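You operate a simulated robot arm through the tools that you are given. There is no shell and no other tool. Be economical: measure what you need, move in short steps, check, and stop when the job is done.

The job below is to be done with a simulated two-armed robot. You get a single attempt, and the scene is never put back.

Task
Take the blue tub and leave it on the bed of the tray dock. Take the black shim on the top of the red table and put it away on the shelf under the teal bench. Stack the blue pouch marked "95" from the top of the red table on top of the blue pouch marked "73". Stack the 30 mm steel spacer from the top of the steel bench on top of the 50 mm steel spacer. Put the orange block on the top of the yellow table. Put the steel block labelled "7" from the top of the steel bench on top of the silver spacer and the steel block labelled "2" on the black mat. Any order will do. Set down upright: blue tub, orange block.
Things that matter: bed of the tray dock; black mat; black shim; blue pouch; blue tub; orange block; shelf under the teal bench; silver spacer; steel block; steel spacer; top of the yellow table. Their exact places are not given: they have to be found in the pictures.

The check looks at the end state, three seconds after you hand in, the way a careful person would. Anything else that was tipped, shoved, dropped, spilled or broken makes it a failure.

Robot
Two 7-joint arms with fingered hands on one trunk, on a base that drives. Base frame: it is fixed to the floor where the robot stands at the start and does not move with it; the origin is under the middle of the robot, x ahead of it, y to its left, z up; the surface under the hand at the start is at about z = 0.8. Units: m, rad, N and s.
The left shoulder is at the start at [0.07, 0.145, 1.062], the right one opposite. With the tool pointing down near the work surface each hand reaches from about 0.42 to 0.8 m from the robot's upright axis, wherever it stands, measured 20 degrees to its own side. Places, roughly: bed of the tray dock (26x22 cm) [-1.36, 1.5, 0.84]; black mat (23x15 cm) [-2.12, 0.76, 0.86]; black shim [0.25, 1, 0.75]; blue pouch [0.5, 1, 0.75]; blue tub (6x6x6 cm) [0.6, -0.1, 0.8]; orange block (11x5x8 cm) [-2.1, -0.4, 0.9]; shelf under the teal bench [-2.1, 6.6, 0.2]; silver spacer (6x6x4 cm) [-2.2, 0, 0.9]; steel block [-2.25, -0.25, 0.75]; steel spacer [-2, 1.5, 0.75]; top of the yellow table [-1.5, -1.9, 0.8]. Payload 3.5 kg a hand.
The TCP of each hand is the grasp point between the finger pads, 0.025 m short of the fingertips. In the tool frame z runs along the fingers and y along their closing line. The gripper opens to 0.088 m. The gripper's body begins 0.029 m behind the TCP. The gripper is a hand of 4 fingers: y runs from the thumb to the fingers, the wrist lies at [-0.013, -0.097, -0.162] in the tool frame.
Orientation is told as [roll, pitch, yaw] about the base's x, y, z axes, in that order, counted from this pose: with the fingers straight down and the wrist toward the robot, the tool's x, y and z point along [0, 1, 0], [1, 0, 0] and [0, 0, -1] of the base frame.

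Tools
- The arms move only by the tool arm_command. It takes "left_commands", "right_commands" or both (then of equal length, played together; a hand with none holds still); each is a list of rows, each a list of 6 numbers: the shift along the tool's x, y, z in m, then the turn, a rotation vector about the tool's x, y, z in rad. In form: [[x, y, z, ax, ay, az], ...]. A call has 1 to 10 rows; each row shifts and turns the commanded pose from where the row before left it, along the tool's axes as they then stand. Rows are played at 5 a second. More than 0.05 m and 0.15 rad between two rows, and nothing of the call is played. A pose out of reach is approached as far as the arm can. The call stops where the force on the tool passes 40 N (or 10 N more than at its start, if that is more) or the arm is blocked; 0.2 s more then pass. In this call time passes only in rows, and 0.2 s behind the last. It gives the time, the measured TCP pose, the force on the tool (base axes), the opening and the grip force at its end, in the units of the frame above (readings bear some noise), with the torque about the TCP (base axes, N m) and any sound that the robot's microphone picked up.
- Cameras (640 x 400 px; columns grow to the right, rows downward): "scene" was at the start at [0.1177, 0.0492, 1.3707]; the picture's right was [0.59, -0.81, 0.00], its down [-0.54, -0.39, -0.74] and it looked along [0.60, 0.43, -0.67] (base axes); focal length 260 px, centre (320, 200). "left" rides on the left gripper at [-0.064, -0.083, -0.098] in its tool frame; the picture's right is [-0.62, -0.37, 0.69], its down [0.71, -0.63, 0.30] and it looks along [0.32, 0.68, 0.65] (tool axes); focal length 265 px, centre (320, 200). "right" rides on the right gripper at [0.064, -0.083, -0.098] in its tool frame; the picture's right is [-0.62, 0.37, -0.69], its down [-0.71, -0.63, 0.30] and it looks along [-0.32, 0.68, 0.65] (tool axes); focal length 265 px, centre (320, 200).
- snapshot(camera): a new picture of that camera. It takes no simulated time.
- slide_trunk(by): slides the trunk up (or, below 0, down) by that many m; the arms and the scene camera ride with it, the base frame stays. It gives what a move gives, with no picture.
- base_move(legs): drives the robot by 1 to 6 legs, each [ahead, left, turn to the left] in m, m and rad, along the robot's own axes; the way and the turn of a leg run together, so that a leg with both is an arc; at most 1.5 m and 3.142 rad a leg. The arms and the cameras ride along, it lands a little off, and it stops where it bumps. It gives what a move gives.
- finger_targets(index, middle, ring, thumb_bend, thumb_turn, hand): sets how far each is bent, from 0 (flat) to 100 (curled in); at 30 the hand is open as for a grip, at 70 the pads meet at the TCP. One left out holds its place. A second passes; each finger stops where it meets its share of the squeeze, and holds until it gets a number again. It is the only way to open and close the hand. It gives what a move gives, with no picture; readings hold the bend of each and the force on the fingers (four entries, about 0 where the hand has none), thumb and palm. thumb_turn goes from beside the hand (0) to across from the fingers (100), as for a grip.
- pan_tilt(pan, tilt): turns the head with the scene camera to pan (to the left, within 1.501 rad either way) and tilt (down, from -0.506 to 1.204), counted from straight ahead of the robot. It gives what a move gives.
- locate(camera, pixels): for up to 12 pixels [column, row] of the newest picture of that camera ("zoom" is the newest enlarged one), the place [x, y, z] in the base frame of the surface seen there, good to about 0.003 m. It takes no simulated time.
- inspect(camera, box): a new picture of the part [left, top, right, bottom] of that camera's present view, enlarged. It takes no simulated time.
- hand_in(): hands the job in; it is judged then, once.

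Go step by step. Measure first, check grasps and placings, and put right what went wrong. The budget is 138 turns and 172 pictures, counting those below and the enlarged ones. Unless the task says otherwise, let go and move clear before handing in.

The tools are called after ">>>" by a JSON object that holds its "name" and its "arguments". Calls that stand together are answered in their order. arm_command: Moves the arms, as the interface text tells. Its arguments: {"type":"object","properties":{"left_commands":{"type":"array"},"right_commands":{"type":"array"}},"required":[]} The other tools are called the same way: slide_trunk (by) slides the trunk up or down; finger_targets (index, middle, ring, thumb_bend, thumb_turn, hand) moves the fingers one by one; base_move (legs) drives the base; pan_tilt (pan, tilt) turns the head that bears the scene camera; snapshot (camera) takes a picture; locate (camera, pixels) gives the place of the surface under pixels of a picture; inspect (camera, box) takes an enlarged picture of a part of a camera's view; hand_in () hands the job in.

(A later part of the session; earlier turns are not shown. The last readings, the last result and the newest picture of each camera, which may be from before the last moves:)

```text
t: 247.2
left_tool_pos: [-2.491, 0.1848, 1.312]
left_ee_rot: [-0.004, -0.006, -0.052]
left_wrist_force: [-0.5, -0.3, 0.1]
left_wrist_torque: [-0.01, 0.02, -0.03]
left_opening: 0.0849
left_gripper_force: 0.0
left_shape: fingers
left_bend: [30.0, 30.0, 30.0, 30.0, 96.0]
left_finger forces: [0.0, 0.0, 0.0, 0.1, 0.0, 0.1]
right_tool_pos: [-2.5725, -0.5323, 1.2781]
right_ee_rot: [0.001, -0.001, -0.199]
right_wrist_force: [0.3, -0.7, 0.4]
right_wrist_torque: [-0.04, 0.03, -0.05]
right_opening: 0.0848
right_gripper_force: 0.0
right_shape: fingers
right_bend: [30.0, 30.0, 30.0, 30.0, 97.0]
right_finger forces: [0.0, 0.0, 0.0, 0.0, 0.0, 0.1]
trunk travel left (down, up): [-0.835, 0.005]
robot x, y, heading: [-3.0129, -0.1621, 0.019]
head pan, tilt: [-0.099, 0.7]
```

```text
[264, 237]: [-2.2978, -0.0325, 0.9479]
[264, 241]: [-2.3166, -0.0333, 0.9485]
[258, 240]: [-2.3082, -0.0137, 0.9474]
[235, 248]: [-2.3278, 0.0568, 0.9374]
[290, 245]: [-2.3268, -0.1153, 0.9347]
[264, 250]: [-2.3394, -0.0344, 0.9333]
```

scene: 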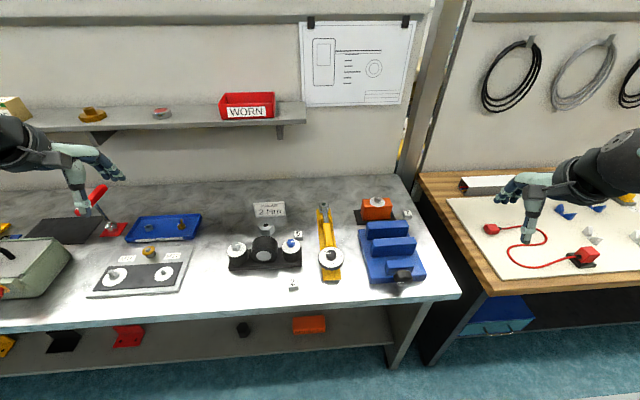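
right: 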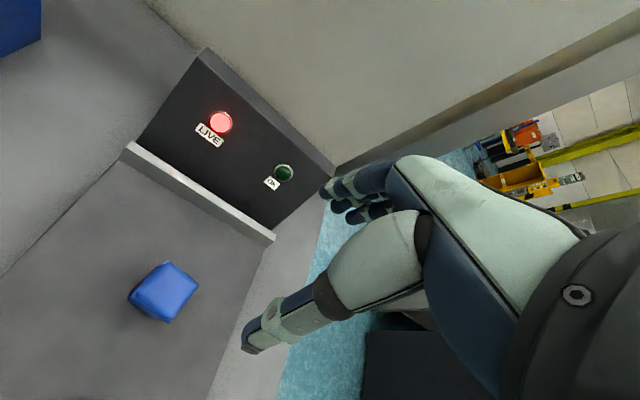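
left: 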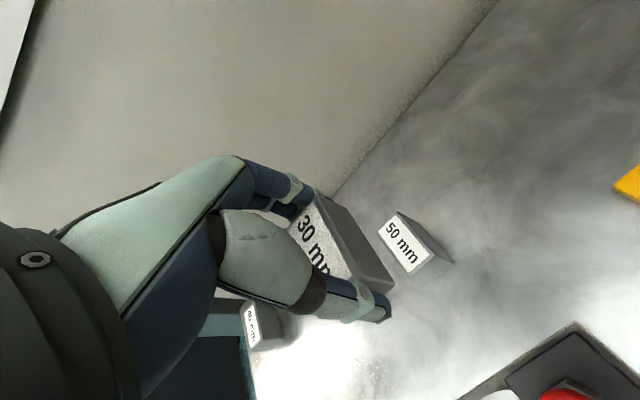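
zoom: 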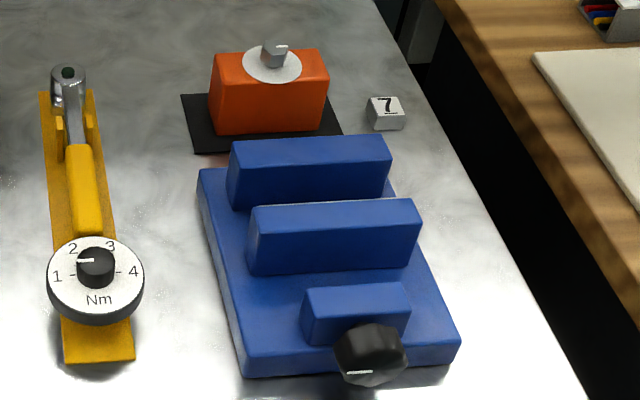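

Clearances are fine with the wrist toward me. Lower the trunk, pull the left hand back, and drive so that "7" is in the right hand's reach.

>>> {"name": "arm_command", "arguments": {"left_commands": [[0.0, -0.05, 0, 0, 0, 0], [0.0, -0.05, 0, 0, 0, 0]]}}

>>> {"name": "slide_trunk", "arguments": {"by": -0.2}}

>>> {"name": "base_move", "arguments": {"legs": [[0.29, -0.22, -0.018]]}}

>>> {"name": "pan_tilt", "arguments": {"pan": -0.3, "tilt": 0.7}}

>>> {"name": "snapshot", "arguments": {"camera": "scene"}}

```text
t: 247.8
left_tool_pos: [-2.5921, 0.1885, 1.3135]
left_ee_rot: [-0.002, -0.008, -0.052]
left_wrist_force: [-0.6, -0.9, 0.2]
left_wrist_torque: [0.03, -0.03, 0.01]
left_opening: 0.0847
left_gripper_force: 0.0
left_shape: fingers
left_bend: [30.0, 30.0, 30.0, 30.0, 96.0]
left_finger forces: [0.0, 0.1, 0.0, 0.0, 0.0, 0.0]
right_tool_pos: [-2.5752, -0.5347, 1.278]
right_ee_rot: [0.001, -0.004, -0.2]
right_wrist_force: [0.0, 0.0, 0.0]
right_wrist_torque: [0.01, -0.01, 0.01]
right_opening: 0.0849
right_gripper_force: 0.1
right_shape: fingers
right_bend: [30.0, 30.0, 30.0, 30.0, 97.0]
right_finger forces: [0.0, 0.0, 0.0, 0.0, 0.0, 0.0]
trunk travel left (down, up): [-0.835, 0.005]
robot x, y, heading: [-3.0137, -0.165, 0.021]
head pan, tilt: [-0.099, 0.7]
```

```text
t: 249.9
left_tool_pos: [-2.5907, 0.191, 1.1118]
left_ee_rot: [-0.004, -0.006, -0.052]
left_wrist_force: [0.0, -0.2, 0.1]
left_wrist_torque: [-0.01, 0.03, 0.01]
left_opening: 0.0849
left_gripper_force: 0.0
left_shape: fingers
left_bend: [30.0, 30.0, 30.0, 30.0, 96.0]
left_finger forces: [0.0, 0.0, 0.0, 0.1, 0.2, 0.1]
right_tool_pos: [-2.5727, -0.5337, 1.0765]
right_ee_rot: [-0.002, -0.002, -0.198]
right_wrist_force: [-0.2, 0.9, 1.2]
right_wrist_torque: [0.0, 0.02, 0.04]
right_opening: 0.0847
right_gripper_force: 0.1
right_shape: fingers
right_bend: [30.0, 30.0, 30.0, 30.0, 97.0]
right_finger forces: [0.0, 0.0, 0.1, 0.0, 0.1, 0.0]
trunk travel left (down, up): [-0.635, 0.205]
robot x, y, heading: [-3.01, -0.1595, 0.02]
head pan, tilt: [-0.099, 0.7]
```

```text
t: 252.3
left_tool_pos: [-2.2921, -0.0373, 1.1137]
left_ee_rot: [-0.002, -0.005, -0.068]
left_wrist_force: [-0.2, -0.1, -0.8]
left_wrist_torque: [0.01, -0.01, -0.02]
left_opening: 0.0847
left_gripper_force: 0.1
left_shape: fingers
left_bend: [30.0, 30.0, 30.0, 30.0, 96.0]
left_finger forces: [0.0, 0.0, 0.0, 0.0, 0.0, 0.0]
right_tool_pos: [-2.2863, -0.7607, 1.0781]
right_ee_rot: [-0.003, -0.002, -0.215]
right_wrist_force: [-0.2, 0.1, -0.3]
right_wrist_torque: [0.01, -0.02, 0.0]
right_opening: 0.0848
right_gripper_force: 0.0
right_shape: fingers
right_bend: [30.0, 30.0, 30.0, 30.0, 97.0]
right_finger forces: [0.0, 0.0, 0.0, 0.0, 0.1, 0.0]
trunk travel left (down, up): [-0.635, 0.205]
robot x, y, heading: [-2.7175, -0.3815, 0.0]
head pan, tilt: [-0.099, 0.7]
```

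```text
t: 253.0
left_tool_pos: [-2.2936, -0.0361, 1.1133]
left_ee_rot: [-0.003, -0.006, -0.069]
left_wrist_force: [0.6, -0.1, 0.3]
left_wrist_torque: [-0.02, -0.03, -0.02]
left_opening: 0.0849
left_gripper_force: 0.1
left_shape: fingers
left_bend: [30.0, 30.0, 30.0, 30.0, 96.0]
left_finger forces: [0.0, 0.1, 0.0, 0.0, 0.0, 0.1]
right_tool_pos: [-2.2874, -0.7602, 1.0778]
right_ee_rot: [0.0, -0.001, -0.214]
right_wrist_force: [0.0, -0.6, 1.2]
right_wrist_torque: [-0.02, -0.01, -0.01]
right_opening: 0.0851
right_gripper_force: 0.0
right_shape: fingers
right_bend: [30.0, 30.0, 30.0, 30.0, 97.0]
right_finger forces: [0.0, 0.1, 0.0, 0.0, 0.0, 0.0]
trunk travel left (down, up): [-0.635, 0.205]
robot x, y, heading: [-2.7233, -0.3842, 0.005]
head pan, tilt: [-0.3, 0.7]
```

```text
57 pictures are left
```

scene: 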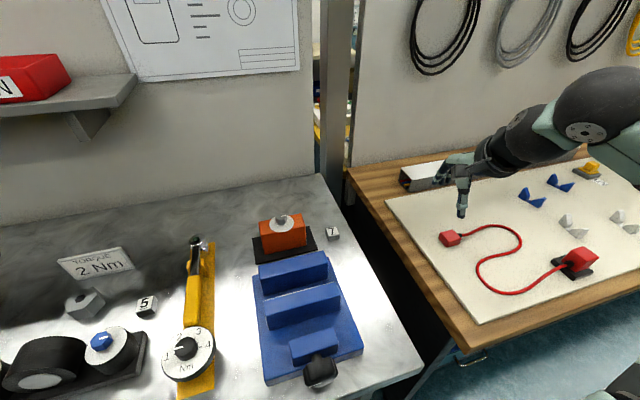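

Move the right hand above "7" at (-2.140,-0.579).

>>> {"name": "arm_command", "arguments": {"right_commands": [[0, 0, 0, 0, 0, -0.122], [0, 0, 0, 0, 0, -0.122], [0.0364, 0.0285, 0, 0, 0, 0], [0.0364, 0.0285, 0, 0, 0, 0], [0.0364, 0.0285, 0, 0, 0, 0], [0.0364, 0.0285, 0, 0, 0, 0], [0.0364, 0.0285, 0, 0, 0, 0], [0, 0, 0.04, 0, 0, 0], [0, 0, 0.04, 0, 0, 0], [0, 0, 0.04, 0, 0, 0]]}}

>>> {"name": "snapshot", "arguments": {"camera": "right"}}

>>> {"name": "inspect", "arguments": {"camera": "scene", "box": [240, 170, 380, 290]}}

```text
t: 255.2
left_tool_pos: [-2.2925, -0.0375, 1.1116]
left_ee_rot: [-0.004, -0.004, -0.067]
left_wrist_force: [-0.1, 0.2, -0.8]
left_wrist_torque: [-0.03, 0.01, -0.01]
left_opening: 0.0847
left_gripper_force: 0.0
left_shape: fingers
left_bend: [30.0, 30.0, 30.0, 30.0, 96.0]
left_finger forces: [0.0, 0.0, 0.1, 0.0, 0.0, 0.1]
right_tool_pos: [-2.1473, -0.5722, 0.9575]
right_ee_rot: [0.0, -0.001, 0.03]
right_wrist_force: [0.2, -0.8, 1.0]
right_wrist_torque: [-0.02, 0.05, -0.02]
right_opening: 0.0851
right_gripper_force: 0.1
right_shape: fingers
right_bend: [30.0, 30.0, 30.0, 30.0, 97.0]
right_finger forces: [0.0, 0.0, 0.1, 0.1, 0.0, 0.1]
trunk travel left (down, up): [-0.635, 0.205]
robot x, y, heading: [-2.721, -0.3839, 0.007]
head pan, tilt: [-0.3, 0.7]
```

```text
56 pictures are left
```

right: 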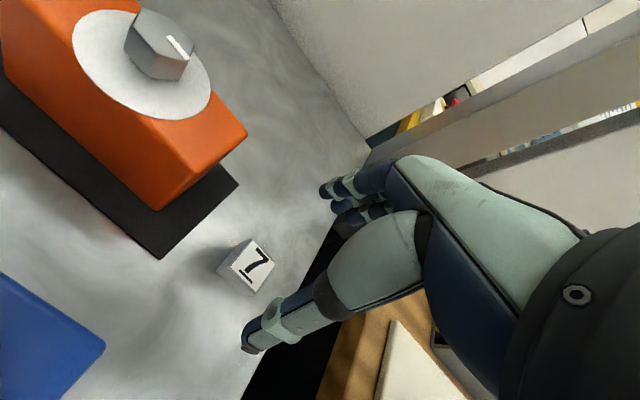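

```text
3.33 times, centred on (310, 230) of scene
```

zoom: 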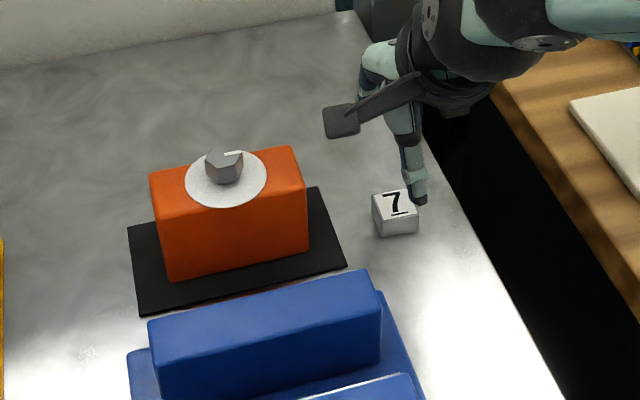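

>>> {"name": "locate", "arguments": {"camera": "right", "pixels": [[245, 243], [270, 264], [252, 288], [226, 264], [249, 265]]}}

>>> {"name": "locate", "arguments": {"camera": "zoom", "pixels": [[377, 197], [410, 192], [416, 210], [383, 215], [418, 195]]}}

```text
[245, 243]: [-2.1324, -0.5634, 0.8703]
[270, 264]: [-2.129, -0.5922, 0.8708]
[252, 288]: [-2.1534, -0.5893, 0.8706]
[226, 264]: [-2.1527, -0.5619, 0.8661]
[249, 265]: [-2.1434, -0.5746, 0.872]
```

```text
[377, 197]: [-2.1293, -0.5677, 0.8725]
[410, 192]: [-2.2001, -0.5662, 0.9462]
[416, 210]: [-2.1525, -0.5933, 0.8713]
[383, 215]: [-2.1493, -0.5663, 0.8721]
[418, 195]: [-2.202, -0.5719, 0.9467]
```

Shift (+6,-5) mm and descend to z≈0.880, then close.

>>> {"name": "arm_command", "arguments": {"right_commands": [[-0.005, 0.006, 0.03, 0, 0, 0], [0, 0, 0.03, 0, 0, 0], [0, 0, 0.0175, 0, 0, 0]]}}

>>> {"name": "finger_targets", "arguments": {"hand": "right", "index": 74, "middle": 74, "ring": 66, "thumb_bend": 74}}

>>> {"name": "snapshot", "arguments": {"camera": "right"}}

```text
t: 256.0
left_tool_pos: [-2.2935, -0.0364, 1.1127]
left_ee_rot: [-0.004, -0.003, -0.069]
left_wrist_force: [0.0, -0.2, 0.1]
left_wrist_torque: [-0.01, -0.02, -0.01]
left_opening: 0.0849
left_gripper_force: 0.0
left_shape: fingers
left_bend: [30.0, 30.0, 30.0, 30.0, 96.0]
left_finger forces: [0.0, 0.0, 0.1, 0.1, 0.0, 0.1]
right_tool_pos: [-2.1429, -0.579, 0.8819]
right_ee_rot: [-0.001, -0.002, 0.031]
right_wrist_force: [0.0, 0.5, -0.4]
right_wrist_torque: [0.0, 0.0, -0.01]
right_opening: 0.0851
right_gripper_force: 0.0
right_shape: fingers
right_bend: [30.0, 30.0, 30.0, 30.0, 97.0]
right_finger forces: [0.1, 0.0, 0.1, 0.0, 0.0, 0.0]
trunk travel left (down, up): [-0.635, 0.205]
robot x, y, heading: [-2.7267, -0.3786, 0.008]
head pan, tilt: [-0.3, 0.7]
```

```text
t: 257.0
left_tool_pos: [-2.2928, -0.0355, 1.1112]
left_ee_rot: [-0.004, -0.005, -0.068]
left_wrist_force: [0.2, 0.4, 0.1]
left_wrist_torque: [-0.02, 0.0, 0.0]
left_opening: 0.0847
left_gripper_force: 0.0
left_shape: fingers
left_bend: [30.0, 30.0, 30.0, 30.0, 96.0]
left_finger forces: [0.0, 0.1, 0.0, 0.0, 0.0, 0.1]
right_tool_pos: [-2.1433, -0.5787, 0.8805]
right_ee_rot: [-0.003, -0.002, 0.03]
right_wrist_force: [-0.2, 0.3, -0.1]
right_wrist_torque: [0.01, 0.03, 0.0]
right_opening: 0.0246
right_gripper_force: 14.7
right_shape: fingers
right_bend: [60.0, 64.0, 66.0, 57.0, 95.0]
right_finger forces: [8.1, 6.4, 0.1, 0.0, 14.6, 0.1]
trunk travel left (down, up): [-0.635, 0.205]
robot x, y, heading: [-2.7225, -0.3822, 0.0]
head pan, tilt: [-0.3, 0.7]
```

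```text
54 pictures are left
```

right: 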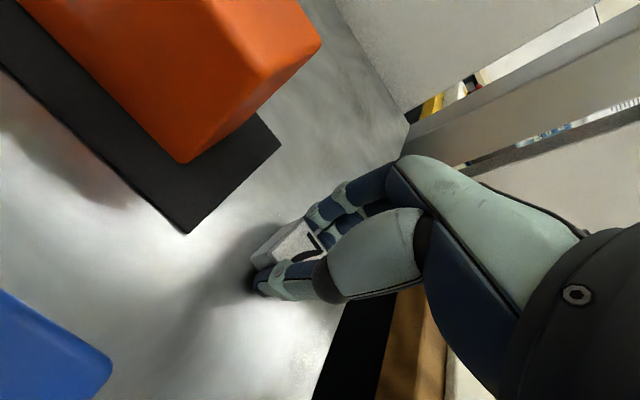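

Gripped. Lift, retract the left hand further, and slide the base left toward the spacer.

>>> {"name": "arm_command", "arguments": {"left_commands": [[0, -0.04, 0, 0, 0, 0], [0, -0.04, 0, 0, 0, 0], [0, -0.04, 0, 0, 0, 0], [0, 0, 0, 0, 0, 0]], "right_commands": [[0, 0, -0.03, 0, 0, 0], [0, 0, -0.05, 0, 0, 0], [0, 0, -0.05, 0, 0, 0], [0, 0, -0.04, 0, 0, 0]]}}

>>> {"name": "base_move", "arguments": {"legs": [[-0.04, 0.565, 0]]}}

>>> {"name": "pan_tilt", "arguments": {"pan": -0.3, "tilt": 0.7}}

>>> {"name": "snapshot", "arguments": {"camera": "scene"}}

>>> {"name": "snapshot", "arguments": {"camera": "right"}}

```text
t: 258.0
left_tool_pos: [-2.4165, -0.0317, 1.114]
left_ee_rot: [-0.004, -0.008, -0.068]
left_wrist_force: [-0.7, -0.3, -0.3]
left_wrist_torque: [0.02, 0.01, 0.0]
left_opening: 0.0845
left_gripper_force: 0.0
left_shape: fingers
left_bend: [30.0, 30.0, 30.0, 30.0, 96.0]
left_finger forces: [0.1, 0.0, 0.0, 0.0, 0.1, 0.0]
right_tool_pos: [-2.1457, -0.5795, 1.0481]
right_ee_rot: [-0.003, 0.001, 0.03]
right_wrist_force: [-0.2, -1.1, -1.9]
right_wrist_torque: [0.02, 0.01, 0.0]
right_opening: 0.0248
right_gripper_force: 14.4
right_shape: fingers
right_bend: [60.0, 64.0, 66.0, 57.0, 95.0]
right_finger forces: [7.9, 6.6, 0.0, 0.0, 14.6, 0.0]
trunk travel left (down, up): [-0.635, 0.205]
robot x, y, heading: [-2.7254, -0.3816, 0.006]
head pan, tilt: [-0.3, 0.7]
```

```text
t: 261.2
left_tool_pos: [-2.4485, 0.5091, 1.1137]
left_ee_rot: [-0.003, -0.007, -0.081]
left_wrist_force: [0.1, -0.5, 0.6]
left_wrist_torque: [-0.01, -0.01, -0.02]
left_opening: 0.0847
left_gripper_force: 0.1
left_shape: fingers
left_bend: [30.0, 30.0, 30.0, 30.0, 96.0]
left_finger forces: [0.1, 0.0, 0.0, 0.1, 0.0, 0.1]
right_tool_pos: [-2.1858, -0.0415, 1.0468]
right_ee_rot: [0.0, -0.001, 0.017]
right_wrist_force: [0.2, 0.2, -2.9]
right_wrist_torque: [-0.02, -0.01, 0.0]
right_opening: 0.0246
right_gripper_force: 14.2
right_shape: fingers
right_bend: [60.0, 64.0, 66.0, 57.0, 95.0]
right_finger forces: [7.9, 6.6, 0.0, 0.0, 14.6, 0.0]
trunk travel left (down, up): [-0.635, 0.205]
robot x, y, heading: [-2.7587, 0.1636, -0.004]
head pan, tilt: [-0.3, 0.7]
```

```text
t: 261.8
left_tool_pos: [-2.4487, 0.5092, 1.1129]
left_ee_rot: [-0.002, -0.005, -0.08]
left_wrist_force: [-0.6, 0.1, -0.1]
left_wrist_torque: [0.01, -0.02, 0.0]
left_opening: 0.0848
left_gripper_force: 0.0
left_shape: fingers
left_bend: [30.0, 30.0, 30.0, 30.0, 96.0]
left_finger forces: [0.1, 0.1, 0.0, 0.1, 0.0, 0.0]
right_tool_pos: [-2.186, -0.0422, 1.0477]
right_ee_rot: [0.0, -0.001, 0.018]
right_wrist_force: [0.4, 0.7, -1.5]
right_wrist_torque: [0.01, 0.01, -0.05]
right_opening: 0.0252
right_gripper_force: 14.7
right_shape: fingers
right_bend: [60.0, 64.0, 66.0, 57.0, 95.0]
right_finger forces: [7.9, 6.6, 0.0, 0.0, 14.6, 0.1]
trunk travel left (down, up): [-0.635, 0.205]
robot x, y, heading: [-2.7603, 0.1656, -0.009]
head pan, tilt: [-0.3, 0.7]
```

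```text
53 pictures are left
```

scene: 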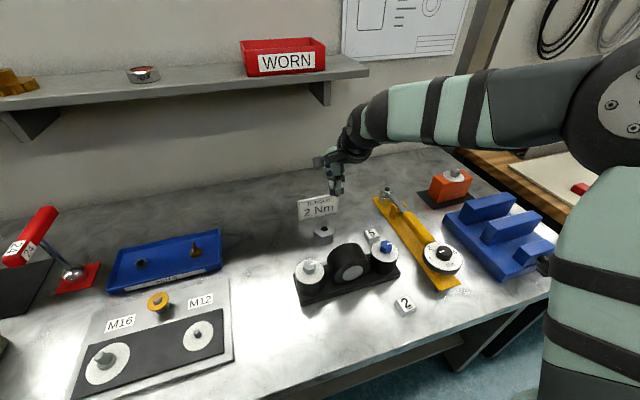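

```text
52 pictures are left
```

right: 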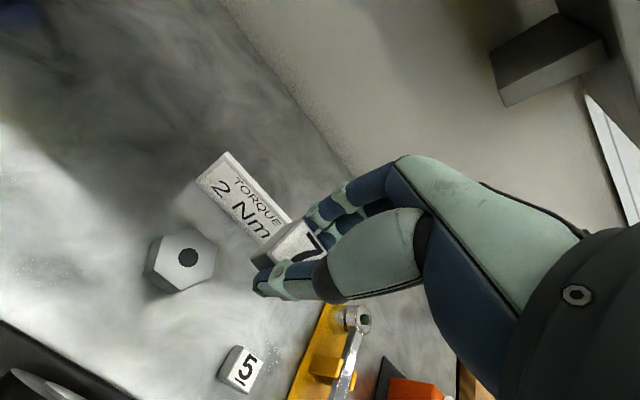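

>>> {"name": "locate", "arguments": {"camera": "right", "pixels": [[188, 240], [150, 238], [205, 284], [217, 262], [290, 240], [258, 258], [300, 225], [230, 158], [285, 225], [240, 235]]}}

```text
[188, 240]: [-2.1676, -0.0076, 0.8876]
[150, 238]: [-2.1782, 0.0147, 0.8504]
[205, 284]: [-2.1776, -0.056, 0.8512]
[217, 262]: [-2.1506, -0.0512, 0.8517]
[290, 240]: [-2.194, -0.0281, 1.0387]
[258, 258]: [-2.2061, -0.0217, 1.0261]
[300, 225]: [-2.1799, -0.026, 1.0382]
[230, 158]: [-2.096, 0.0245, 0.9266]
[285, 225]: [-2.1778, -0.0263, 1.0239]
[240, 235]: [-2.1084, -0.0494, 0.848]
```

Block "7" needs +5 mm x, +21 mm y. Shift and lower to ~1.5 cm above the spacer.

>>> {"name": "arm_command", "arguments": {"right_commands": [[0.021, 0.005, 0, 0, 0, 0], [0, 0, 0.04, 0, 0, 0], [0, 0, 0.04, 0, 0, 0], [0, 0, 0.035, 0, 0, 0]]}}

>>> {"name": "inspect", "arguments": {"camera": "right", "box": [150, 150, 390, 310]}}

>>> {"name": "inspect", "arguments": {"camera": "scene", "box": [280, 150, 420, 260]}}

```text
t: 262.8
left_tool_pos: [-2.4477, 0.5093, 1.1121]
left_ee_rot: [-0.003, -0.004, -0.079]
left_wrist_force: [-0.5, 0.5, 0.3]
left_wrist_torque: [-0.02, 0.04, 0.0]
left_opening: 0.0848
left_gripper_force: 0.0
left_shape: fingers
left_bend: [30.0, 30.0, 30.0, 30.0, 96.0]
left_finger forces: [0.0, 0.1, 0.1, 0.0, 0.1, 0.0]
right_tool_pos: [-2.1816, -0.0192, 0.9325]
right_ee_rot: [-0.002, 0.001, 0.018]
right_wrist_force: [0.5, 0.2, -1.7]
right_wrist_torque: [0.01, -0.01, -0.03]
right_opening: 0.0247
right_gripper_force: 14.0
right_shape: fingers
right_bend: [60.0, 64.0, 66.0, 57.0, 95.0]
right_finger forces: [7.8, 6.5, 0.1, 0.0, 14.6, 0.1]
trunk travel left (down, up): [-0.635, 0.205]
robot x, y, heading: [-2.756, 0.164, -0.011]
head pan, tilt: [-0.3, 0.7]
```

```text
2.50 times, centred on (270, 230) of right
```

zoom: 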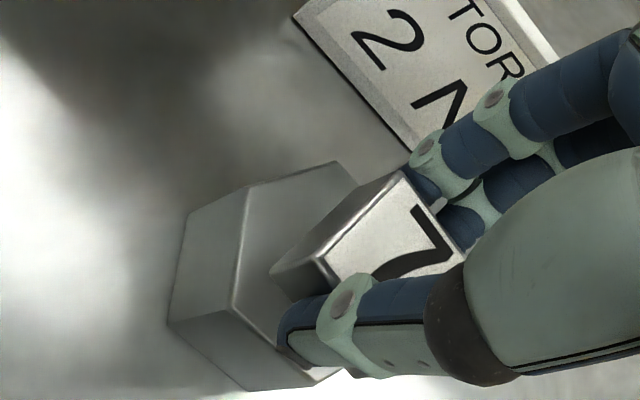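

```text
3.64 times, centred on (350, 205) of scene
```

zoom: 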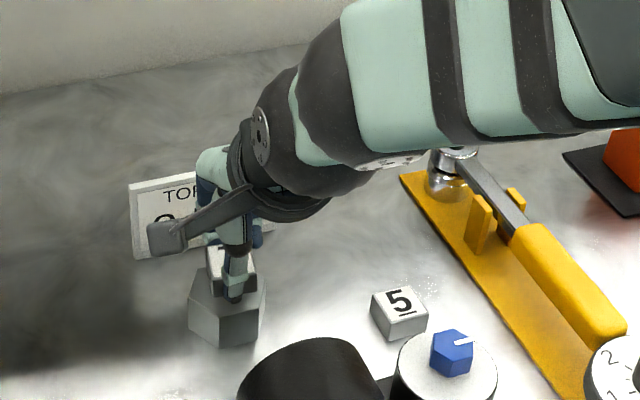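

Centred over the hex. Lower gently to contact.

>>> {"name": "arm_command", "arguments": {"right_commands": [[0, 0, 0.008, 0, 0, 0], [0, 0, 0.004, 0, 0, 0], [0, 0, 0.002, 0, 0, 0], [0, 0, 0.001, 0, 0, 0]]}}

>>> {"name": "inspect", "arguments": {"camera": "right", "box": [190, 180, 360, 310]}}

```text
t: 263.8
left_tool_pos: [-2.449, 0.5089, 1.1118]
left_ee_rot: [-0.002, -0.005, -0.081]
left_wrist_force: [0.4, 0.6, 0.1]
left_wrist_torque: [0.02, 0.0, 0.01]
left_opening: 0.0845
left_gripper_force: 0.1
left_shape: fingers
left_bend: [30.0, 30.0, 30.0, 30.0, 96.0]
left_finger forces: [0.0, 0.0, 0.0, 0.0, 0.1, 0.0]
right_tool_pos: [-2.1796, -0.0199, 0.9166]
right_ee_rot: [-0.003, -0.001, 0.016]
right_wrist_force: [0.1, -0.1, -2.0]
right_wrist_torque: [0.02, -0.02, 0.01]
right_opening: 0.0246
right_gripper_force: 13.9
right_shape: fingers
right_bend: [60.0, 64.0, 66.0, 57.0, 95.0]
right_finger forces: [7.8, 6.6, 0.0, 0.0, 14.5, 0.0]
trunk travel left (down, up): [-0.635, 0.205]
robot x, y, heading: [-2.7578, 0.1643, -0.005]
head pan, tilt: [-0.3, 0.7]
```

```text
3.08 times, centred on (275, 245) of right
```

zoom: 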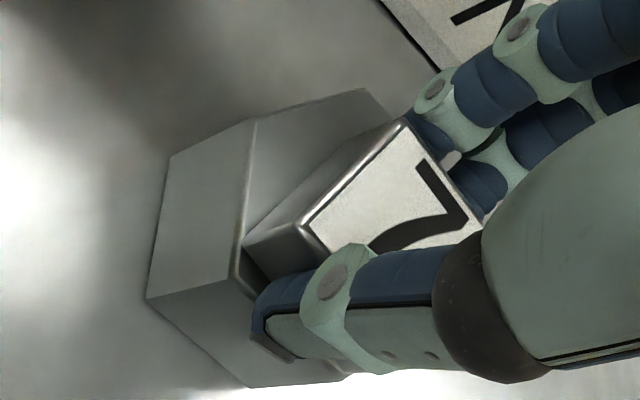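

>>> {"name": "locate", "arguments": {"camera": "zoom", "pixels": [[258, 125], [232, 275], [360, 92], [248, 243], [303, 225], [402, 125], [270, 180]]}}

>>> {"name": "arm_command", "arguments": {"right_commands": [[0, 0, 0.0015, 0, 0, 0], [0, 0, 0.001, 0, 0, 0]]}}

```text
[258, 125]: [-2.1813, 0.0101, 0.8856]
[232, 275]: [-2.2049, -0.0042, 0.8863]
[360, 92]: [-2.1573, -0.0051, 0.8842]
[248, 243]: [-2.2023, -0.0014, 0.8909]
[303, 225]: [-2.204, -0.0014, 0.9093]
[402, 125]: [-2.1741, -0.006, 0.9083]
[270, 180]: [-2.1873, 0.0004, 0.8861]
```

```text
t: 264.4
left_tool_pos: [-2.4497, 0.5081, 1.1126]
left_ee_rot: [-0.003, -0.005, -0.08]
left_wrist_force: [-0.1, 0.0, 0.0]
left_wrist_torque: [-0.01, -0.02, 0.02]
left_opening: 0.0848
left_gripper_force: 0.1
left_shape: fingers
left_bend: [30.0, 30.0, 30.0, 30.0, 96.0]
left_finger forces: [0.0, 0.0, 0.0, 0.0, 0.1, 0.1]
right_tool_pos: [-2.1819, -0.0209, 0.9158]
right_ee_rot: [-0.002, -0.003, 0.018]
right_wrist_force: [0.3, 0.7, 1.6]
right_wrist_torque: [0.03, 0.01, 0.03]
right_opening: 0.0245
right_gripper_force: 14.6
right_shape: fingers
right_bend: [71.0, 64.0, 66.0, 57.0, 95.0]
right_finger forces: [8.1, 6.1, 0.0, 0.0, 14.3, 0.0]
trunk travel left (down, up): [-0.635, 0.205]
robot x, y, heading: [-2.7571, 0.1643, -0.007]
head pan, tilt: [-0.3, 0.7]
```

The block sits 8 mm toward the near edge; lift 4 mm, shift +8 mm in x, and re-lower.

>>> {"name": "arm_command", "arguments": {"right_commands": [[0, 0, -0.005, 0, 0, 0], [-0.003, 0.008, 0, 0, 0, 0], [0, 0, 0.003, 0, 0, 0], [0, 0, 0.002, 0, 0, 0], [0, 0, 0.0005, 0, 0, 0]]}}

>>> {"name": "inspect", "arguments": {"camera": "right", "box": [190, 180, 360, 310]}}

>>> {"name": "locate", "arguments": {"camera": "zoom", "pixels": [[248, 243], [303, 225], [402, 125], [390, 140], [320, 210]]}}

```text
t: 265.6
left_tool_pos: [-2.4495, 0.5096, 1.1141]
left_ee_rot: [-0.003, -0.006, -0.082]
left_wrist_force: [-0.3, 0.6, 0.7]
left_wrist_torque: [0.03, -0.02, -0.04]
left_opening: 0.0847
left_gripper_force: 0.1
left_shape: fingers
left_bend: [30.0, 30.0, 30.0, 30.0, 96.0]
left_finger forces: [0.1, 0.0, 0.1, 0.1, 0.0, 0.0]
right_tool_pos: [-2.1736, -0.0237, 0.9155]
right_ee_rot: [-0.002, -0.003, 0.016]
right_wrist_force: [0.6, 0.3, 4.2]
right_wrist_torque: [0.04, 0.09, 0.01]
right_opening: 0.0245
right_gripper_force: 14.7
right_shape: fingers
right_bend: [71.0, 64.0, 66.0, 57.0, 95.0]
right_finger forces: [8.1, 6.2, 0.1, 0.0, 14.2, 0.0]
trunk travel left (down, up): [-0.635, 0.205]
robot x, y, heading: [-2.7579, 0.161, -0.011]
head pan, tilt: [-0.3, 0.7]
```

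```text
3.08 times, centred on (275, 245) of right
```

zoom: 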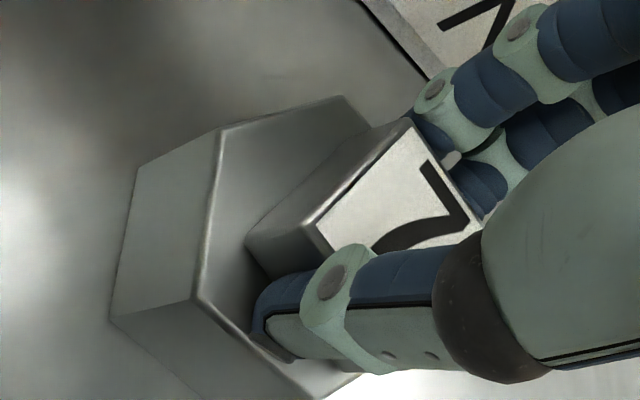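

```text
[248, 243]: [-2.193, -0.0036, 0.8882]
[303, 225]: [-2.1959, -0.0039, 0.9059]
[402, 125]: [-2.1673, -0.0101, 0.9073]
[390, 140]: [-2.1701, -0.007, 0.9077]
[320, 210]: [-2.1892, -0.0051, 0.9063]
```

Centred now. Release with a moderate opening and rise.

>>> {"name": "finger_targets", "arguments": {"hand": "right", "index": 46, "middle": 46, "ring": 46, "thumb_bend": 42}}

>>> {"name": "arm_command", "arguments": {"right_commands": [[0, 0, -0.02, 0, 0, 0], [0, 0, -0.04, 0, 0, 0], [0, 0, -0.05, 0, 0, 0], [0, 0, -0.04, 0, 0, 0]]}}

>>> {"name": "inspect", "arguments": {"camera": "scene", "box": [280, 180, 460, 320]}}

```text
t: 266.6
left_tool_pos: [-2.4477, 0.5079, 1.1132]
left_ee_rot: [-0.003, -0.006, -0.081]
left_wrist_force: [0.4, 0.0, -0.8]
left_wrist_torque: [0.03, -0.02, -0.04]
left_opening: 0.0845
left_gripper_force: 0.0
left_shape: fingers
left_bend: [30.0, 30.0, 30.0, 30.0, 96.0]
left_finger forces: [0.0, 0.0, 0.1, 0.0, 0.0, 0.0]
right_tool_pos: [-2.1733, -0.0236, 0.9148]
right_ee_rot: [-0.002, -0.002, 0.017]
right_wrist_force: [0.8, 0.6, 0.7]
right_wrist_torque: [-0.01, 0.0, -0.02]
right_opening: 0.0541
right_gripper_force: 0.0
right_shape: fingers
right_bend: [46.0, 46.0, 46.0, 42.0, 97.0]
right_finger forces: [0.0, 0.1, 0.0, 0.0, 0.1, 0.0]
trunk travel left (down, up): [-0.635, 0.205]
robot x, y, heading: [-2.758, 0.1607, -0.012]
head pan, tilt: [-0.3, 0.7]
```

```text
t: 267.6
left_tool_pos: [-2.4498, 0.5094, 1.1129]
left_ee_rot: [-0.004, -0.008, -0.081]
left_wrist_force: [-0.6, -0.1, -0.3]
left_wrist_torque: [-0.05, 0.04, -0.05]
left_opening: 0.0849
left_gripper_force: 0.1
left_shape: fingers
left_bend: [30.0, 30.0, 30.0, 30.0, 96.0]
left_finger forces: [0.0, 0.0, 0.1, 0.0, 0.0, 0.0]
right_tool_pos: [-2.1733, -0.0232, 1.0624]
right_ee_rot: [-0.004, -0.001, 0.016]
right_wrist_force: [-0.4, 0.3, -0.3]
right_wrist_torque: [-0.02, 0.0, 0.02]
right_opening: 0.0544
right_gripper_force: 0.0
right_shape: fingers
right_bend: [46.0, 46.0, 46.0, 42.0, 97.0]
right_finger forces: [0.0, 0.0, 0.0, 0.0, 0.0, 0.0]
trunk travel left (down, up): [-0.635, 0.205]
robot x, y, heading: [-2.7558, 0.1612, -0.01]
head pan, tilt: [-0.3, 0.7]
```

```text
2.86 times, centred on (370, 250) of scene
```

zoom: 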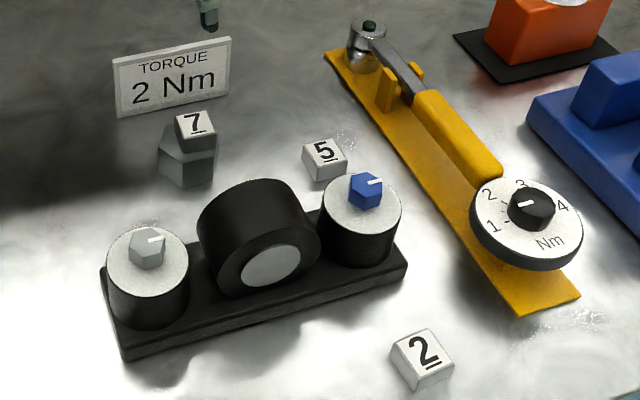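

"7" is on the spacer. Measure block "2" and back the base up 0.2 m.

>>> {"name": "locate", "arguments": {"camera": "zoom", "pixels": [[393, 347], [429, 330], [451, 360], [414, 374], [422, 352], [415, 388], [390, 300]]}}

>>> {"name": "base_move", "arguments": {"legs": [[-0.2, 0, 0.01]]}}

>>> {"name": "finger_targets", "arguments": {"hand": "right", "index": 36, "middle": 36, "ring": 36, "thumb_bend": 36}}

```text
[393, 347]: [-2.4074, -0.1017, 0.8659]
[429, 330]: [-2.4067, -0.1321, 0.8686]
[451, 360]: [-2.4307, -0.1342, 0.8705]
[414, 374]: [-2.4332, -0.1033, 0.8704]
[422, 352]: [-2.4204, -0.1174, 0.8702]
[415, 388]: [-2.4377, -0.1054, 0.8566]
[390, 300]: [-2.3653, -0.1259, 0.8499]
```

```text
t: 269.2
left_tool_pos: [-2.6537, 0.512, 1.1139]
left_ee_rot: [-0.003, -0.005, -0.076]
left_wrist_force: [0.3, 0.1, -1.1]
left_wrist_torque: [0.02, -0.01, 0.02]
left_opening: 0.0847
left_gripper_force: 0.1
left_shape: fingers
left_bend: [30.0, 30.0, 30.0, 30.0, 96.0]
left_finger forces: [0.0, 0.0, 0.0, 0.1, 0.1, 0.0]
right_tool_pos: [-2.3722, -0.0184, 1.0615]
right_ee_rot: [-0.002, 0.001, 0.022]
right_wrist_force: [-0.2, -0.2, 0.8]
right_wrist_torque: [0.02, -0.02, 0.0]
right_opening: 0.0545
right_gripper_force: 0.1
right_shape: fingers
right_bend: [46.0, 46.0, 46.0, 42.0, 97.0]
right_finger forces: [0.1, 0.0, 0.1, 0.0, 0.0, 0.0]
trunk travel left (down, up): [-0.635, 0.205]
robot x, y, heading: [-2.9623, 0.165, -0.006]
head pan, tilt: [-0.3, 0.7]
```

```text
t: 270.2
left_tool_pos: [-2.6533, 0.513, 1.1133]
left_ee_rot: [-0.002, -0.005, -0.075]
left_wrist_force: [-0.4, 0.8, 0.7]
left_wrist_torque: [-0.01, -0.02, -0.02]
left_opening: 0.0849
left_gripper_force: 0.0
left_shape: fingers
left_bend: [30.0, 30.0, 30.0, 30.0, 96.0]
left_finger forces: [0.0, 0.1, 0.0, 0.0, 0.0, 0.0]
right_tool_pos: [-2.3738, -0.0187, 1.0618]
right_ee_rot: [-0.002, -0.002, 0.023]
right_wrist_force: [0.3, -0.1, -0.7]
right_wrist_torque: [-0.03, -0.04, 0.0]
right_opening: 0.0713
right_gripper_force: 0.1
right_shape: fingers
right_bend: [36.0, 36.0, 36.0, 36.0, 97.0]
right_finger forces: [0.0, 0.0, 0.0, 0.0, 0.0, 0.1]
trunk travel left (down, up): [-0.635, 0.205]
robot x, y, heading: [-2.9615, 0.1657, -0.005]
head pan, tilt: [-0.3, 0.7]
```

Block "2" centre (-2.4195,-0.118). To stay clear of the tester, narrow the hand and approach biased 7 mm toward me.

>>> {"name": "finger_targets", "arguments": {"hand": "right", "index": 46, "middle": 46, "ring": 46, "thumb_bend": 42}}

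>>> {"name": "arm_command", "arguments": {"right_commands": [[-0.0327, -0.0183, 0, 0, 0, 0], [-0.0327, -0.0183, 0, 0, 0, 0], [-0.0327, -0.0183, 0, 0, 0, 0], [0, 0, 0.05, 0, 0, 0], [0, 0, 0.05, 0, 0, 0], [0, 0, 0.04, 0, 0, 0]]}}

>>> {"name": "snapshot", "arguments": {"camera": "right"}}

>>> {"name": "pan_tilt", "arguments": {"pan": -0.45, "tilt": 0.75}}

>>> {"name": "inspect", "arguments": {"camera": "scene", "box": [240, 150, 420, 280]}}

```text
t: 271.2
left_tool_pos: [-2.6539, 0.5123, 1.112]
left_ee_rot: [-0.002, -0.005, -0.076]
left_wrist_force: [-0.7, -0.4, -1.4]
left_wrist_torque: [-0.01, -0.03, -0.02]
left_opening: 0.0848
left_gripper_force: 0.1
left_shape: fingers
left_bend: [30.0, 30.0, 30.0, 30.0, 96.0]
left_finger forces: [0.0, 0.0, 0.0, 0.1, 0.1, 0.0]
right_tool_pos: [-2.3742, -0.0193, 1.0614]
right_ee_rot: [-0.002, -0.003, 0.024]
right_wrist_force: [0.3, 0.0, 0.2]
right_wrist_torque: [-0.04, -0.02, 0.01]
right_opening: 0.0554
right_gripper_force: 0.0
right_shape: fingers
right_bend: [46.0, 46.0, 46.0, 42.0, 97.0]
right_finger forces: [0.0, 0.0, 0.1, 0.0, 0.0, 0.0]
trunk travel left (down, up): [-0.635, 0.205]
robot x, y, heading: [-2.9617, 0.1638, -0.004]
head pan, tilt: [-0.3, 0.7]
```

```text
t: 272.6
left_tool_pos: [-2.6532, 0.512, 1.1131]
left_ee_rot: [-0.004, -0.005, -0.075]
left_wrist_force: [0.4, -0.8, 0.4]
left_wrist_torque: [-0.03, -0.01, 0.0]
left_opening: 0.0848
left_gripper_force: 0.1
left_shape: fingers
left_bend: [30.0, 30.0, 30.0, 30.0, 96.0]
left_finger forces: [0.0, 0.0, 0.0, 0.0, 0.1, 0.0]
right_tool_pos: [-2.4252, -0.1164, 0.9213]
right_ee_rot: [-0.003, -0.002, 0.021]
right_wrist_force: [0.8, 0.4, -0.1]
right_wrist_torque: [-0.02, 0.01, -0.01]
right_opening: 0.0552
right_gripper_force: 0.0
right_shape: fingers
right_bend: [46.0, 46.0, 46.0, 42.0, 97.0]
right_finger forces: [0.0, 0.0, 0.0, 0.0, 0.0, 0.0]
trunk travel left (down, up): [-0.635, 0.205]
robot x, y, heading: [-2.9642, 0.1655, -0.001]
head pan, tilt: [-0.3, 0.7]
```

```text
46 pictures are left
```

right: 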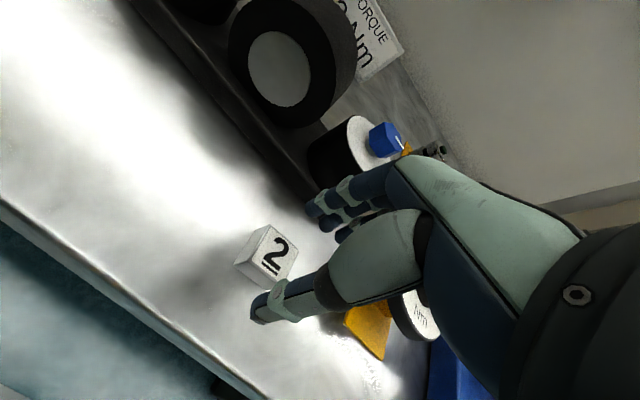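

```text
t: 273.3
left_tool_pos: [-2.6541, 0.5129, 1.1115]
left_ee_rot: [-0.004, -0.005, -0.075]
left_wrist_force: [0.1, -0.3, 0.7]
left_wrist_torque: [-0.01, 0.0, -0.03]
left_opening: 0.0847
left_gripper_force: 0.0
left_shape: fingers
left_bend: [30.0, 30.0, 30.0, 30.0, 96.0]
left_finger forces: [0.0, 0.0, 0.0, 0.1, 0.0, 0.1]
right_tool_pos: [-2.4265, -0.1157, 0.9215]
right_ee_rot: [-0.002, -0.002, 0.023]
right_wrist_force: [-0.1, 0.1, -0.4]
right_wrist_torque: [-0.03, 0.02, 0.03]
right_opening: 0.0551
right_gripper_force: 0.1
right_shape: fingers
right_bend: [46.0, 46.0, 46.0, 42.0, 97.0]
right_finger forces: [0.1, 0.1, 0.1, 0.0, 0.0, 0.0]
trunk travel left (down, up): [-0.635, 0.205]
robot x, y, heading: [-2.9572, 0.1654, -0.003]
head pan, tilt: [-0.45, 0.75]
```

```text
3.08 times, centred on (330, 215) of scene
```

zoom: 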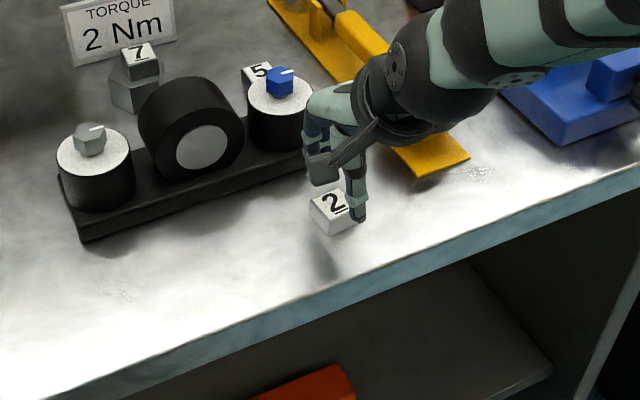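

>>> {"name": "locate", "arguments": {"camera": "right", "pixels": [[320, 155], [335, 170], [360, 178], [340, 190], [318, 205], [290, 175], [370, 165], [268, 250], [375, 155]]}}

```text
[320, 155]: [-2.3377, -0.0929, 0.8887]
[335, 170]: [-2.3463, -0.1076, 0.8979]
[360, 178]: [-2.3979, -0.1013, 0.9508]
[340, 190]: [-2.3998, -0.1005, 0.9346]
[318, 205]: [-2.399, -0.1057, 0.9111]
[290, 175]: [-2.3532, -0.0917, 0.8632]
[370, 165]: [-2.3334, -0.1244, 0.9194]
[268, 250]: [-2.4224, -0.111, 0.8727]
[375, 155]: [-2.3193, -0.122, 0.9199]
```

The fingers clear the tester by over 3 cm. Descend and close.

>>> {"name": "arm_command", "arguments": {"right_commands": [[-0.002, 0, 0.02, 0, 0, 0], [0, 0, 0.015, 0, 0, 0], [0, 0, 0.006, 0, 0, 0]]}}

>>> {"name": "finger_targets", "arguments": {"hand": "right", "index": 74, "middle": 74, "ring": 66, "thumb_bend": 74}}

>>> {"name": "arm_command", "arguments": {"right_commands": [[0, 0, -0.03, 0, 0, 0], [0, 0, -0.05, 0, 0, 0], [0, 0, -0.05, 0, 0, 0], [0, 0, -0.04, 0, 0, 0]]}}

>>> {"name": "snapshot", "arguments": {"camera": "right"}}

```text
t: 274.1
left_tool_pos: [-2.6528, 0.5122, 1.1125]
left_ee_rot: [-0.003, -0.006, -0.076]
left_wrist_force: [0.5, 0.5, 0.4]
left_wrist_torque: [-0.02, 0.01, -0.01]
left_opening: 0.0844
left_gripper_force: 0.0
left_shape: fingers
left_bend: [30.0, 30.0, 30.0, 30.0, 96.0]
left_finger forces: [0.0, 0.1, 0.0, 0.1, 0.1, 0.1]
right_tool_pos: [-2.4257, -0.1174, 0.8802]
right_ee_rot: [-0.001, -0.005, 0.024]
right_wrist_force: [0.0, -0.7, 0.7]
right_wrist_torque: [0.03, 0.01, 0.01]
right_opening: 0.0552
right_gripper_force: 0.0
right_shape: fingers
right_bend: [46.0, 46.0, 46.0, 42.0, 97.0]
right_finger forces: [0.0, 0.1, 0.0, 0.1, 0.1, 0.1]
trunk travel left (down, up): [-0.635, 0.205]
robot x, y, heading: [-2.9571, 0.1616, -0.002]
head pan, tilt: [-0.45, 0.75]
```

```text
t: 275.1
left_tool_pos: [-2.6532, 0.512, 1.1122]
left_ee_rot: [-0.003, -0.005, -0.074]
left_wrist_force: [-0.2, -0.3, -0.3]
left_wrist_torque: [0.0, -0.02, -0.02]
left_opening: 0.0849
left_gripper_force: 0.0
left_shape: fingers
left_bend: [30.0, 30.0, 30.0, 30.0, 96.0]
left_finger forces: [0.1, 0.1, 0.0, 0.0, 0.0, 0.0]
right_tool_pos: [-2.4262, -0.118, 0.8809]
right_ee_rot: [-0.002, 0.0, 0.021]
right_wrist_force: [-0.4, 0.5, 0.4]
right_wrist_torque: [0.0, -0.01, 0.03]
right_opening: 0.0245
right_gripper_force: 14.4
right_shape: fingers
right_bend: [72.0, 65.0, 66.0, 55.0, 95.0]
right_finger forces: [8.0, 6.1, 0.0, 0.1, 14.2, 0.1]
trunk travel left (down, up): [-0.635, 0.205]
robot x, y, heading: [-2.9608, 0.1631, -0.007]
head pan, tilt: [-0.45, 0.75]
```

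```text
t: 276.1
left_tool_pos: [-2.6542, 0.5122, 1.1129]
left_ee_rot: [-0.004, -0.005, -0.073]
left_wrist_force: [-0.2, 0.6, -0.2]
left_wrist_torque: [0.01, -0.03, 0.01]
left_opening: 0.0848
left_gripper_force: 0.1
left_shape: fingers
left_bend: [30.0, 30.0, 30.0, 30.0, 96.0]
left_finger forces: [0.1, 0.0, 0.0, 0.1, 0.2, 0.0]
right_tool_pos: [-2.4264, -0.1225, 1.0497]
right_ee_rot: [-0.002, 0.0, 0.022]
right_wrist_force: [-0.6, 0.1, -2.3]
right_wrist_torque: [-0.01, -0.04, -0.01]
right_opening: 0.0245
right_gripper_force: 14.0
right_shape: fingers
right_bend: [72.0, 65.0, 66.0, 55.0, 95.0]
right_finger forces: [8.0, 6.0, 0.0, 0.0, 14.1, 0.0]
trunk travel left (down, up): [-0.635, 0.205]
robot x, y, heading: [-2.9599, 0.1609, -0.0]
head pan, tilt: [-0.45, 0.75]
```

```text
44 pictures are left
```

right: 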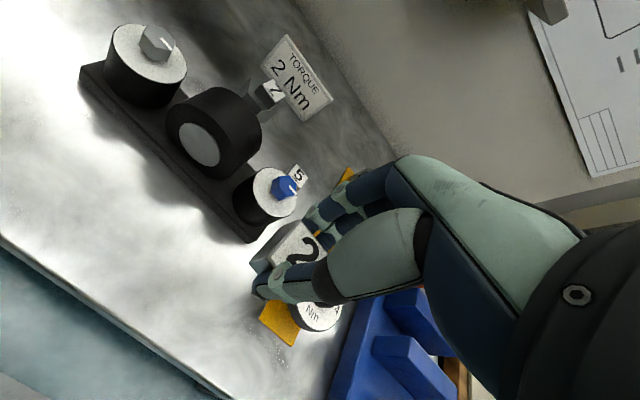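

Held. Back off and slide left to the black mat.

>>> {"name": "base_move", "arguments": {"legs": [[-0.15, 0, 0], [0, 0.8, 0]]}}

>>> {"name": "pan_tilt", "arguments": {"pan": -0.25, "tilt": 0.55}}

>>> {"name": "snapshot", "arguments": {"camera": "scene"}}

```text
t: 281.3
left_tool_pos: [-2.8281, 1.3176, 1.1126]
left_ee_rot: [-0.004, -0.005, -0.04]
left_wrist_force: [0.1, -0.1, -0.3]
left_wrist_torque: [-0.01, -0.03, -0.01]
left_opening: 0.0848
left_gripper_force: 0.0
left_shape: fingers
left_bend: [30.0, 30.0, 30.0, 30.0, 96.0]
left_finger forces: [0.0, 0.0, 0.1, 0.1, 0.0, 0.0]
right_tool_pos: [-2.5803, 0.6916, 1.0492]
right_ee_rot: [-0.002, 0.001, 0.056]
right_wrist_force: [0.2, -0.3, -1.4]
right_wrist_torque: [0.0, -0.01, -0.02]
right_opening: 0.0244
right_gripper_force: 14.6
right_shape: fingers
right_bend: [72.0, 65.0, 66.0, 55.0, 95.0]
right_finger forces: [8.0, 6.0, 0.1, 0.1, 14.1, 0.1]
trunk travel left (down, up): [-0.635, 0.205]
robot x, y, heading: [-3.1243, 0.9561, 0.033]
head pan, tilt: [-0.45, 0.75]
```

```text
t: 282.1
left_tool_pos: [-2.8274, 1.319, 1.113]
left_ee_rot: [-0.003, -0.005, -0.042]
left_wrist_force: [-0.3, 0.1, -0.5]
left_wrist_torque: [-0.01, 0.0, -0.01]
left_opening: 0.0848
left_gripper_force: 0.0
left_shape: fingers
left_bend: [30.0, 30.0, 30.0, 30.0, 96.0]
left_finger forces: [0.1, 0.0, 0.0, 0.0, 0.1, 0.0]
right_tool_pos: [-2.5795, 0.69, 1.049]
right_ee_rot: [-0.002, 0.0, 0.055]
right_wrist_force: [0.6, -0.5, -1.9]
right_wrist_torque: [0.01, -0.01, 0.02]
right_opening: 0.0246
right_gripper_force: 14.7
right_shape: fingers
right_bend: [72.0, 65.0, 66.0, 55.0, 95.0]
right_finger forces: [8.0, 6.1, 0.0, 0.0, 14.1, 0.1]
trunk travel left (down, up): [-0.635, 0.205]
robot x, y, heading: [-3.1207, 0.9618, 0.024]
head pan, tilt: [-0.25, 0.55]
```

```text
43 pictures are left
```

scene: 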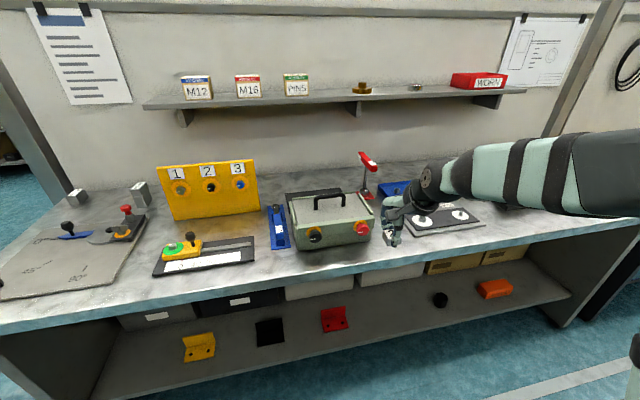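

>>> {"name": "inspect", "arguments": {"camera": "scene", "box": [250, 140, 420, 260]}}

>>> {"name": "locate", "arguments": {"camera": "zoom", "pixels": [[180, 175], [160, 185], [280, 170], [350, 165], [200, 220], [440, 65], [455, 90], [430, 200], [270, 250], [270, 190], [465, 235], [130, 180]]}}

```text
3.33 times, centred on (335, 200) of scene
```

zoom: 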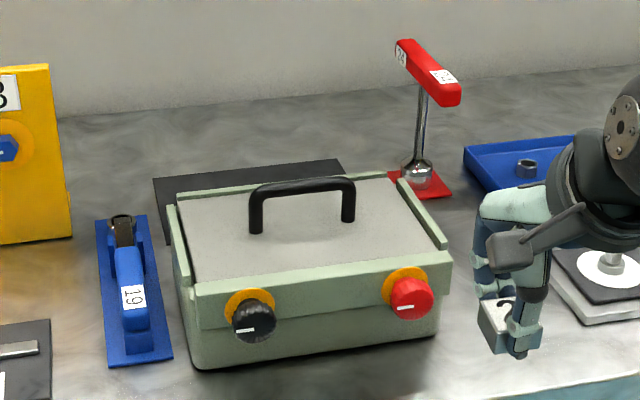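

```text
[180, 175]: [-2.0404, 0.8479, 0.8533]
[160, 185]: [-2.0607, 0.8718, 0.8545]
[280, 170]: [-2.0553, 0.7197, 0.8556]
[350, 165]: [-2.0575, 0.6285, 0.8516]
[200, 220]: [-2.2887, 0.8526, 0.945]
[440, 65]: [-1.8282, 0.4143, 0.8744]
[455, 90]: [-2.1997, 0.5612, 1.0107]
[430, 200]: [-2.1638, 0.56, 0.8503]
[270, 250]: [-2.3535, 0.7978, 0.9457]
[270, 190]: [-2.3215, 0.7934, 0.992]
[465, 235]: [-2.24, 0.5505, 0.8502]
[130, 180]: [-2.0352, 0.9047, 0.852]
```

The mat lies behind the green box (x≈-2.19…-2.04, y≈0.645…0.875, top z 0.855). Raise and align the right hand to y=0.76, then drive in over the box.

>>> {"name": "arm_command", "arguments": {"right_commands": [[0.035, 0, -0.025, 0, 0, 0], [0.035, 0, -0.025, 0, 0, 0]]}}

>>> {"name": "base_move", "arguments": {"legs": [[0.42, -0.01, -0.025]]}}

>>> {"name": "snapshot", "arguments": {"camera": "right"}}

>>> {"name": "snapshot", "arguments": {"camera": "scene"}}

```text
t: 282.6
left_tool_pos: [-2.8297, 1.3194, 1.1122]
left_ee_rot: [-0.004, -0.005, -0.043]
left_wrist_force: [-1.0, 0.0, -0.2]
left_wrist_torque: [-0.03, -0.01, 0.03]
left_opening: 0.0849
left_gripper_force: 0.1
left_shape: fingers
left_bend: [30.0, 30.0, 30.0, 30.0, 96.0]
left_finger forces: [0.0, 0.0, 0.0, 0.0, 0.0, 0.0]
right_tool_pos: [-2.5858, 0.7627, 1.0995]
right_ee_rot: [-0.004, 0.001, 0.056]
right_wrist_force: [-0.5, 1.1, -1.9]
right_wrist_torque: [-0.01, -0.01, -0.01]
right_opening: 0.0243
right_gripper_force: 14.5
right_shape: fingers
right_bend: [72.0, 65.0, 66.0, 55.0, 95.0]
right_finger forces: [8.1, 6.0, 0.0, 0.0, 14.0, 0.1]
trunk travel left (down, up): [-0.635, 0.205]
robot x, y, heading: [-3.1225, 0.9621, 0.031]
head pan, tilt: [-0.25, 0.55]
```

```text
t: 285.3
left_tool_pos: [-2.3855, 1.308, 1.112]
left_ee_rot: [-0.004, -0.007, -0.069]
left_wrist_force: [0.8, -0.8, -0.1]
left_wrist_torque: [-0.03, 0.0, -0.01]
left_opening: 0.0846
left_gripper_force: 0.1
left_shape: fingers
left_bend: [30.0, 30.0, 30.0, 30.0, 96.0]
left_finger forces: [0.1, 0.0, 0.0, 0.1, 0.0, 0.0]
right_tool_pos: [-2.1577, 0.743, 1.0988]
right_ee_rot: [-0.002, -0.001, 0.03]
right_wrist_force: [0.5, 0.9, -0.9]
right_wrist_torque: [0.0, -0.02, 0.04]
right_opening: 0.0244
right_gripper_force: 14.1
right_shape: fingers
right_bend: [72.0, 65.0, 66.0, 55.0, 95.0]
right_finger forces: [8.0, 6.0, 0.0, 0.0, 14.1, 0.0]
trunk travel left (down, up): [-0.635, 0.205]
robot x, y, heading: [-2.6905, 0.9612, 0.006]
head pan, tilt: [-0.25, 0.55]
```

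```text
41 pictures are left
```

right: 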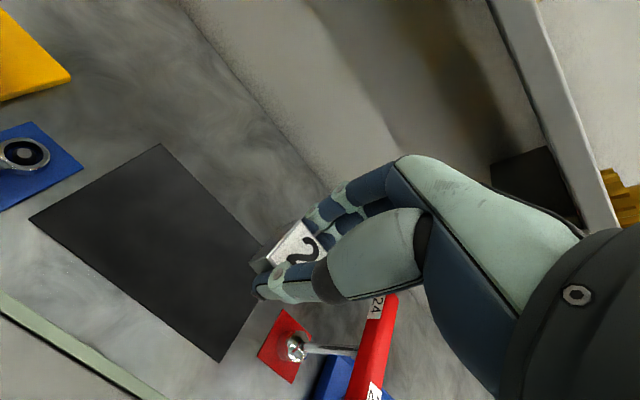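

```text
40 pictures are left
```

scene: 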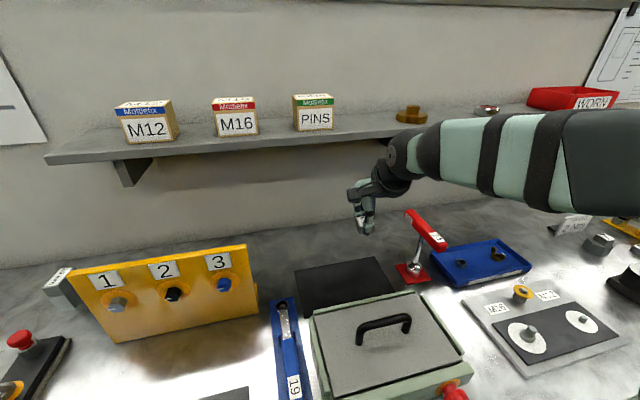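

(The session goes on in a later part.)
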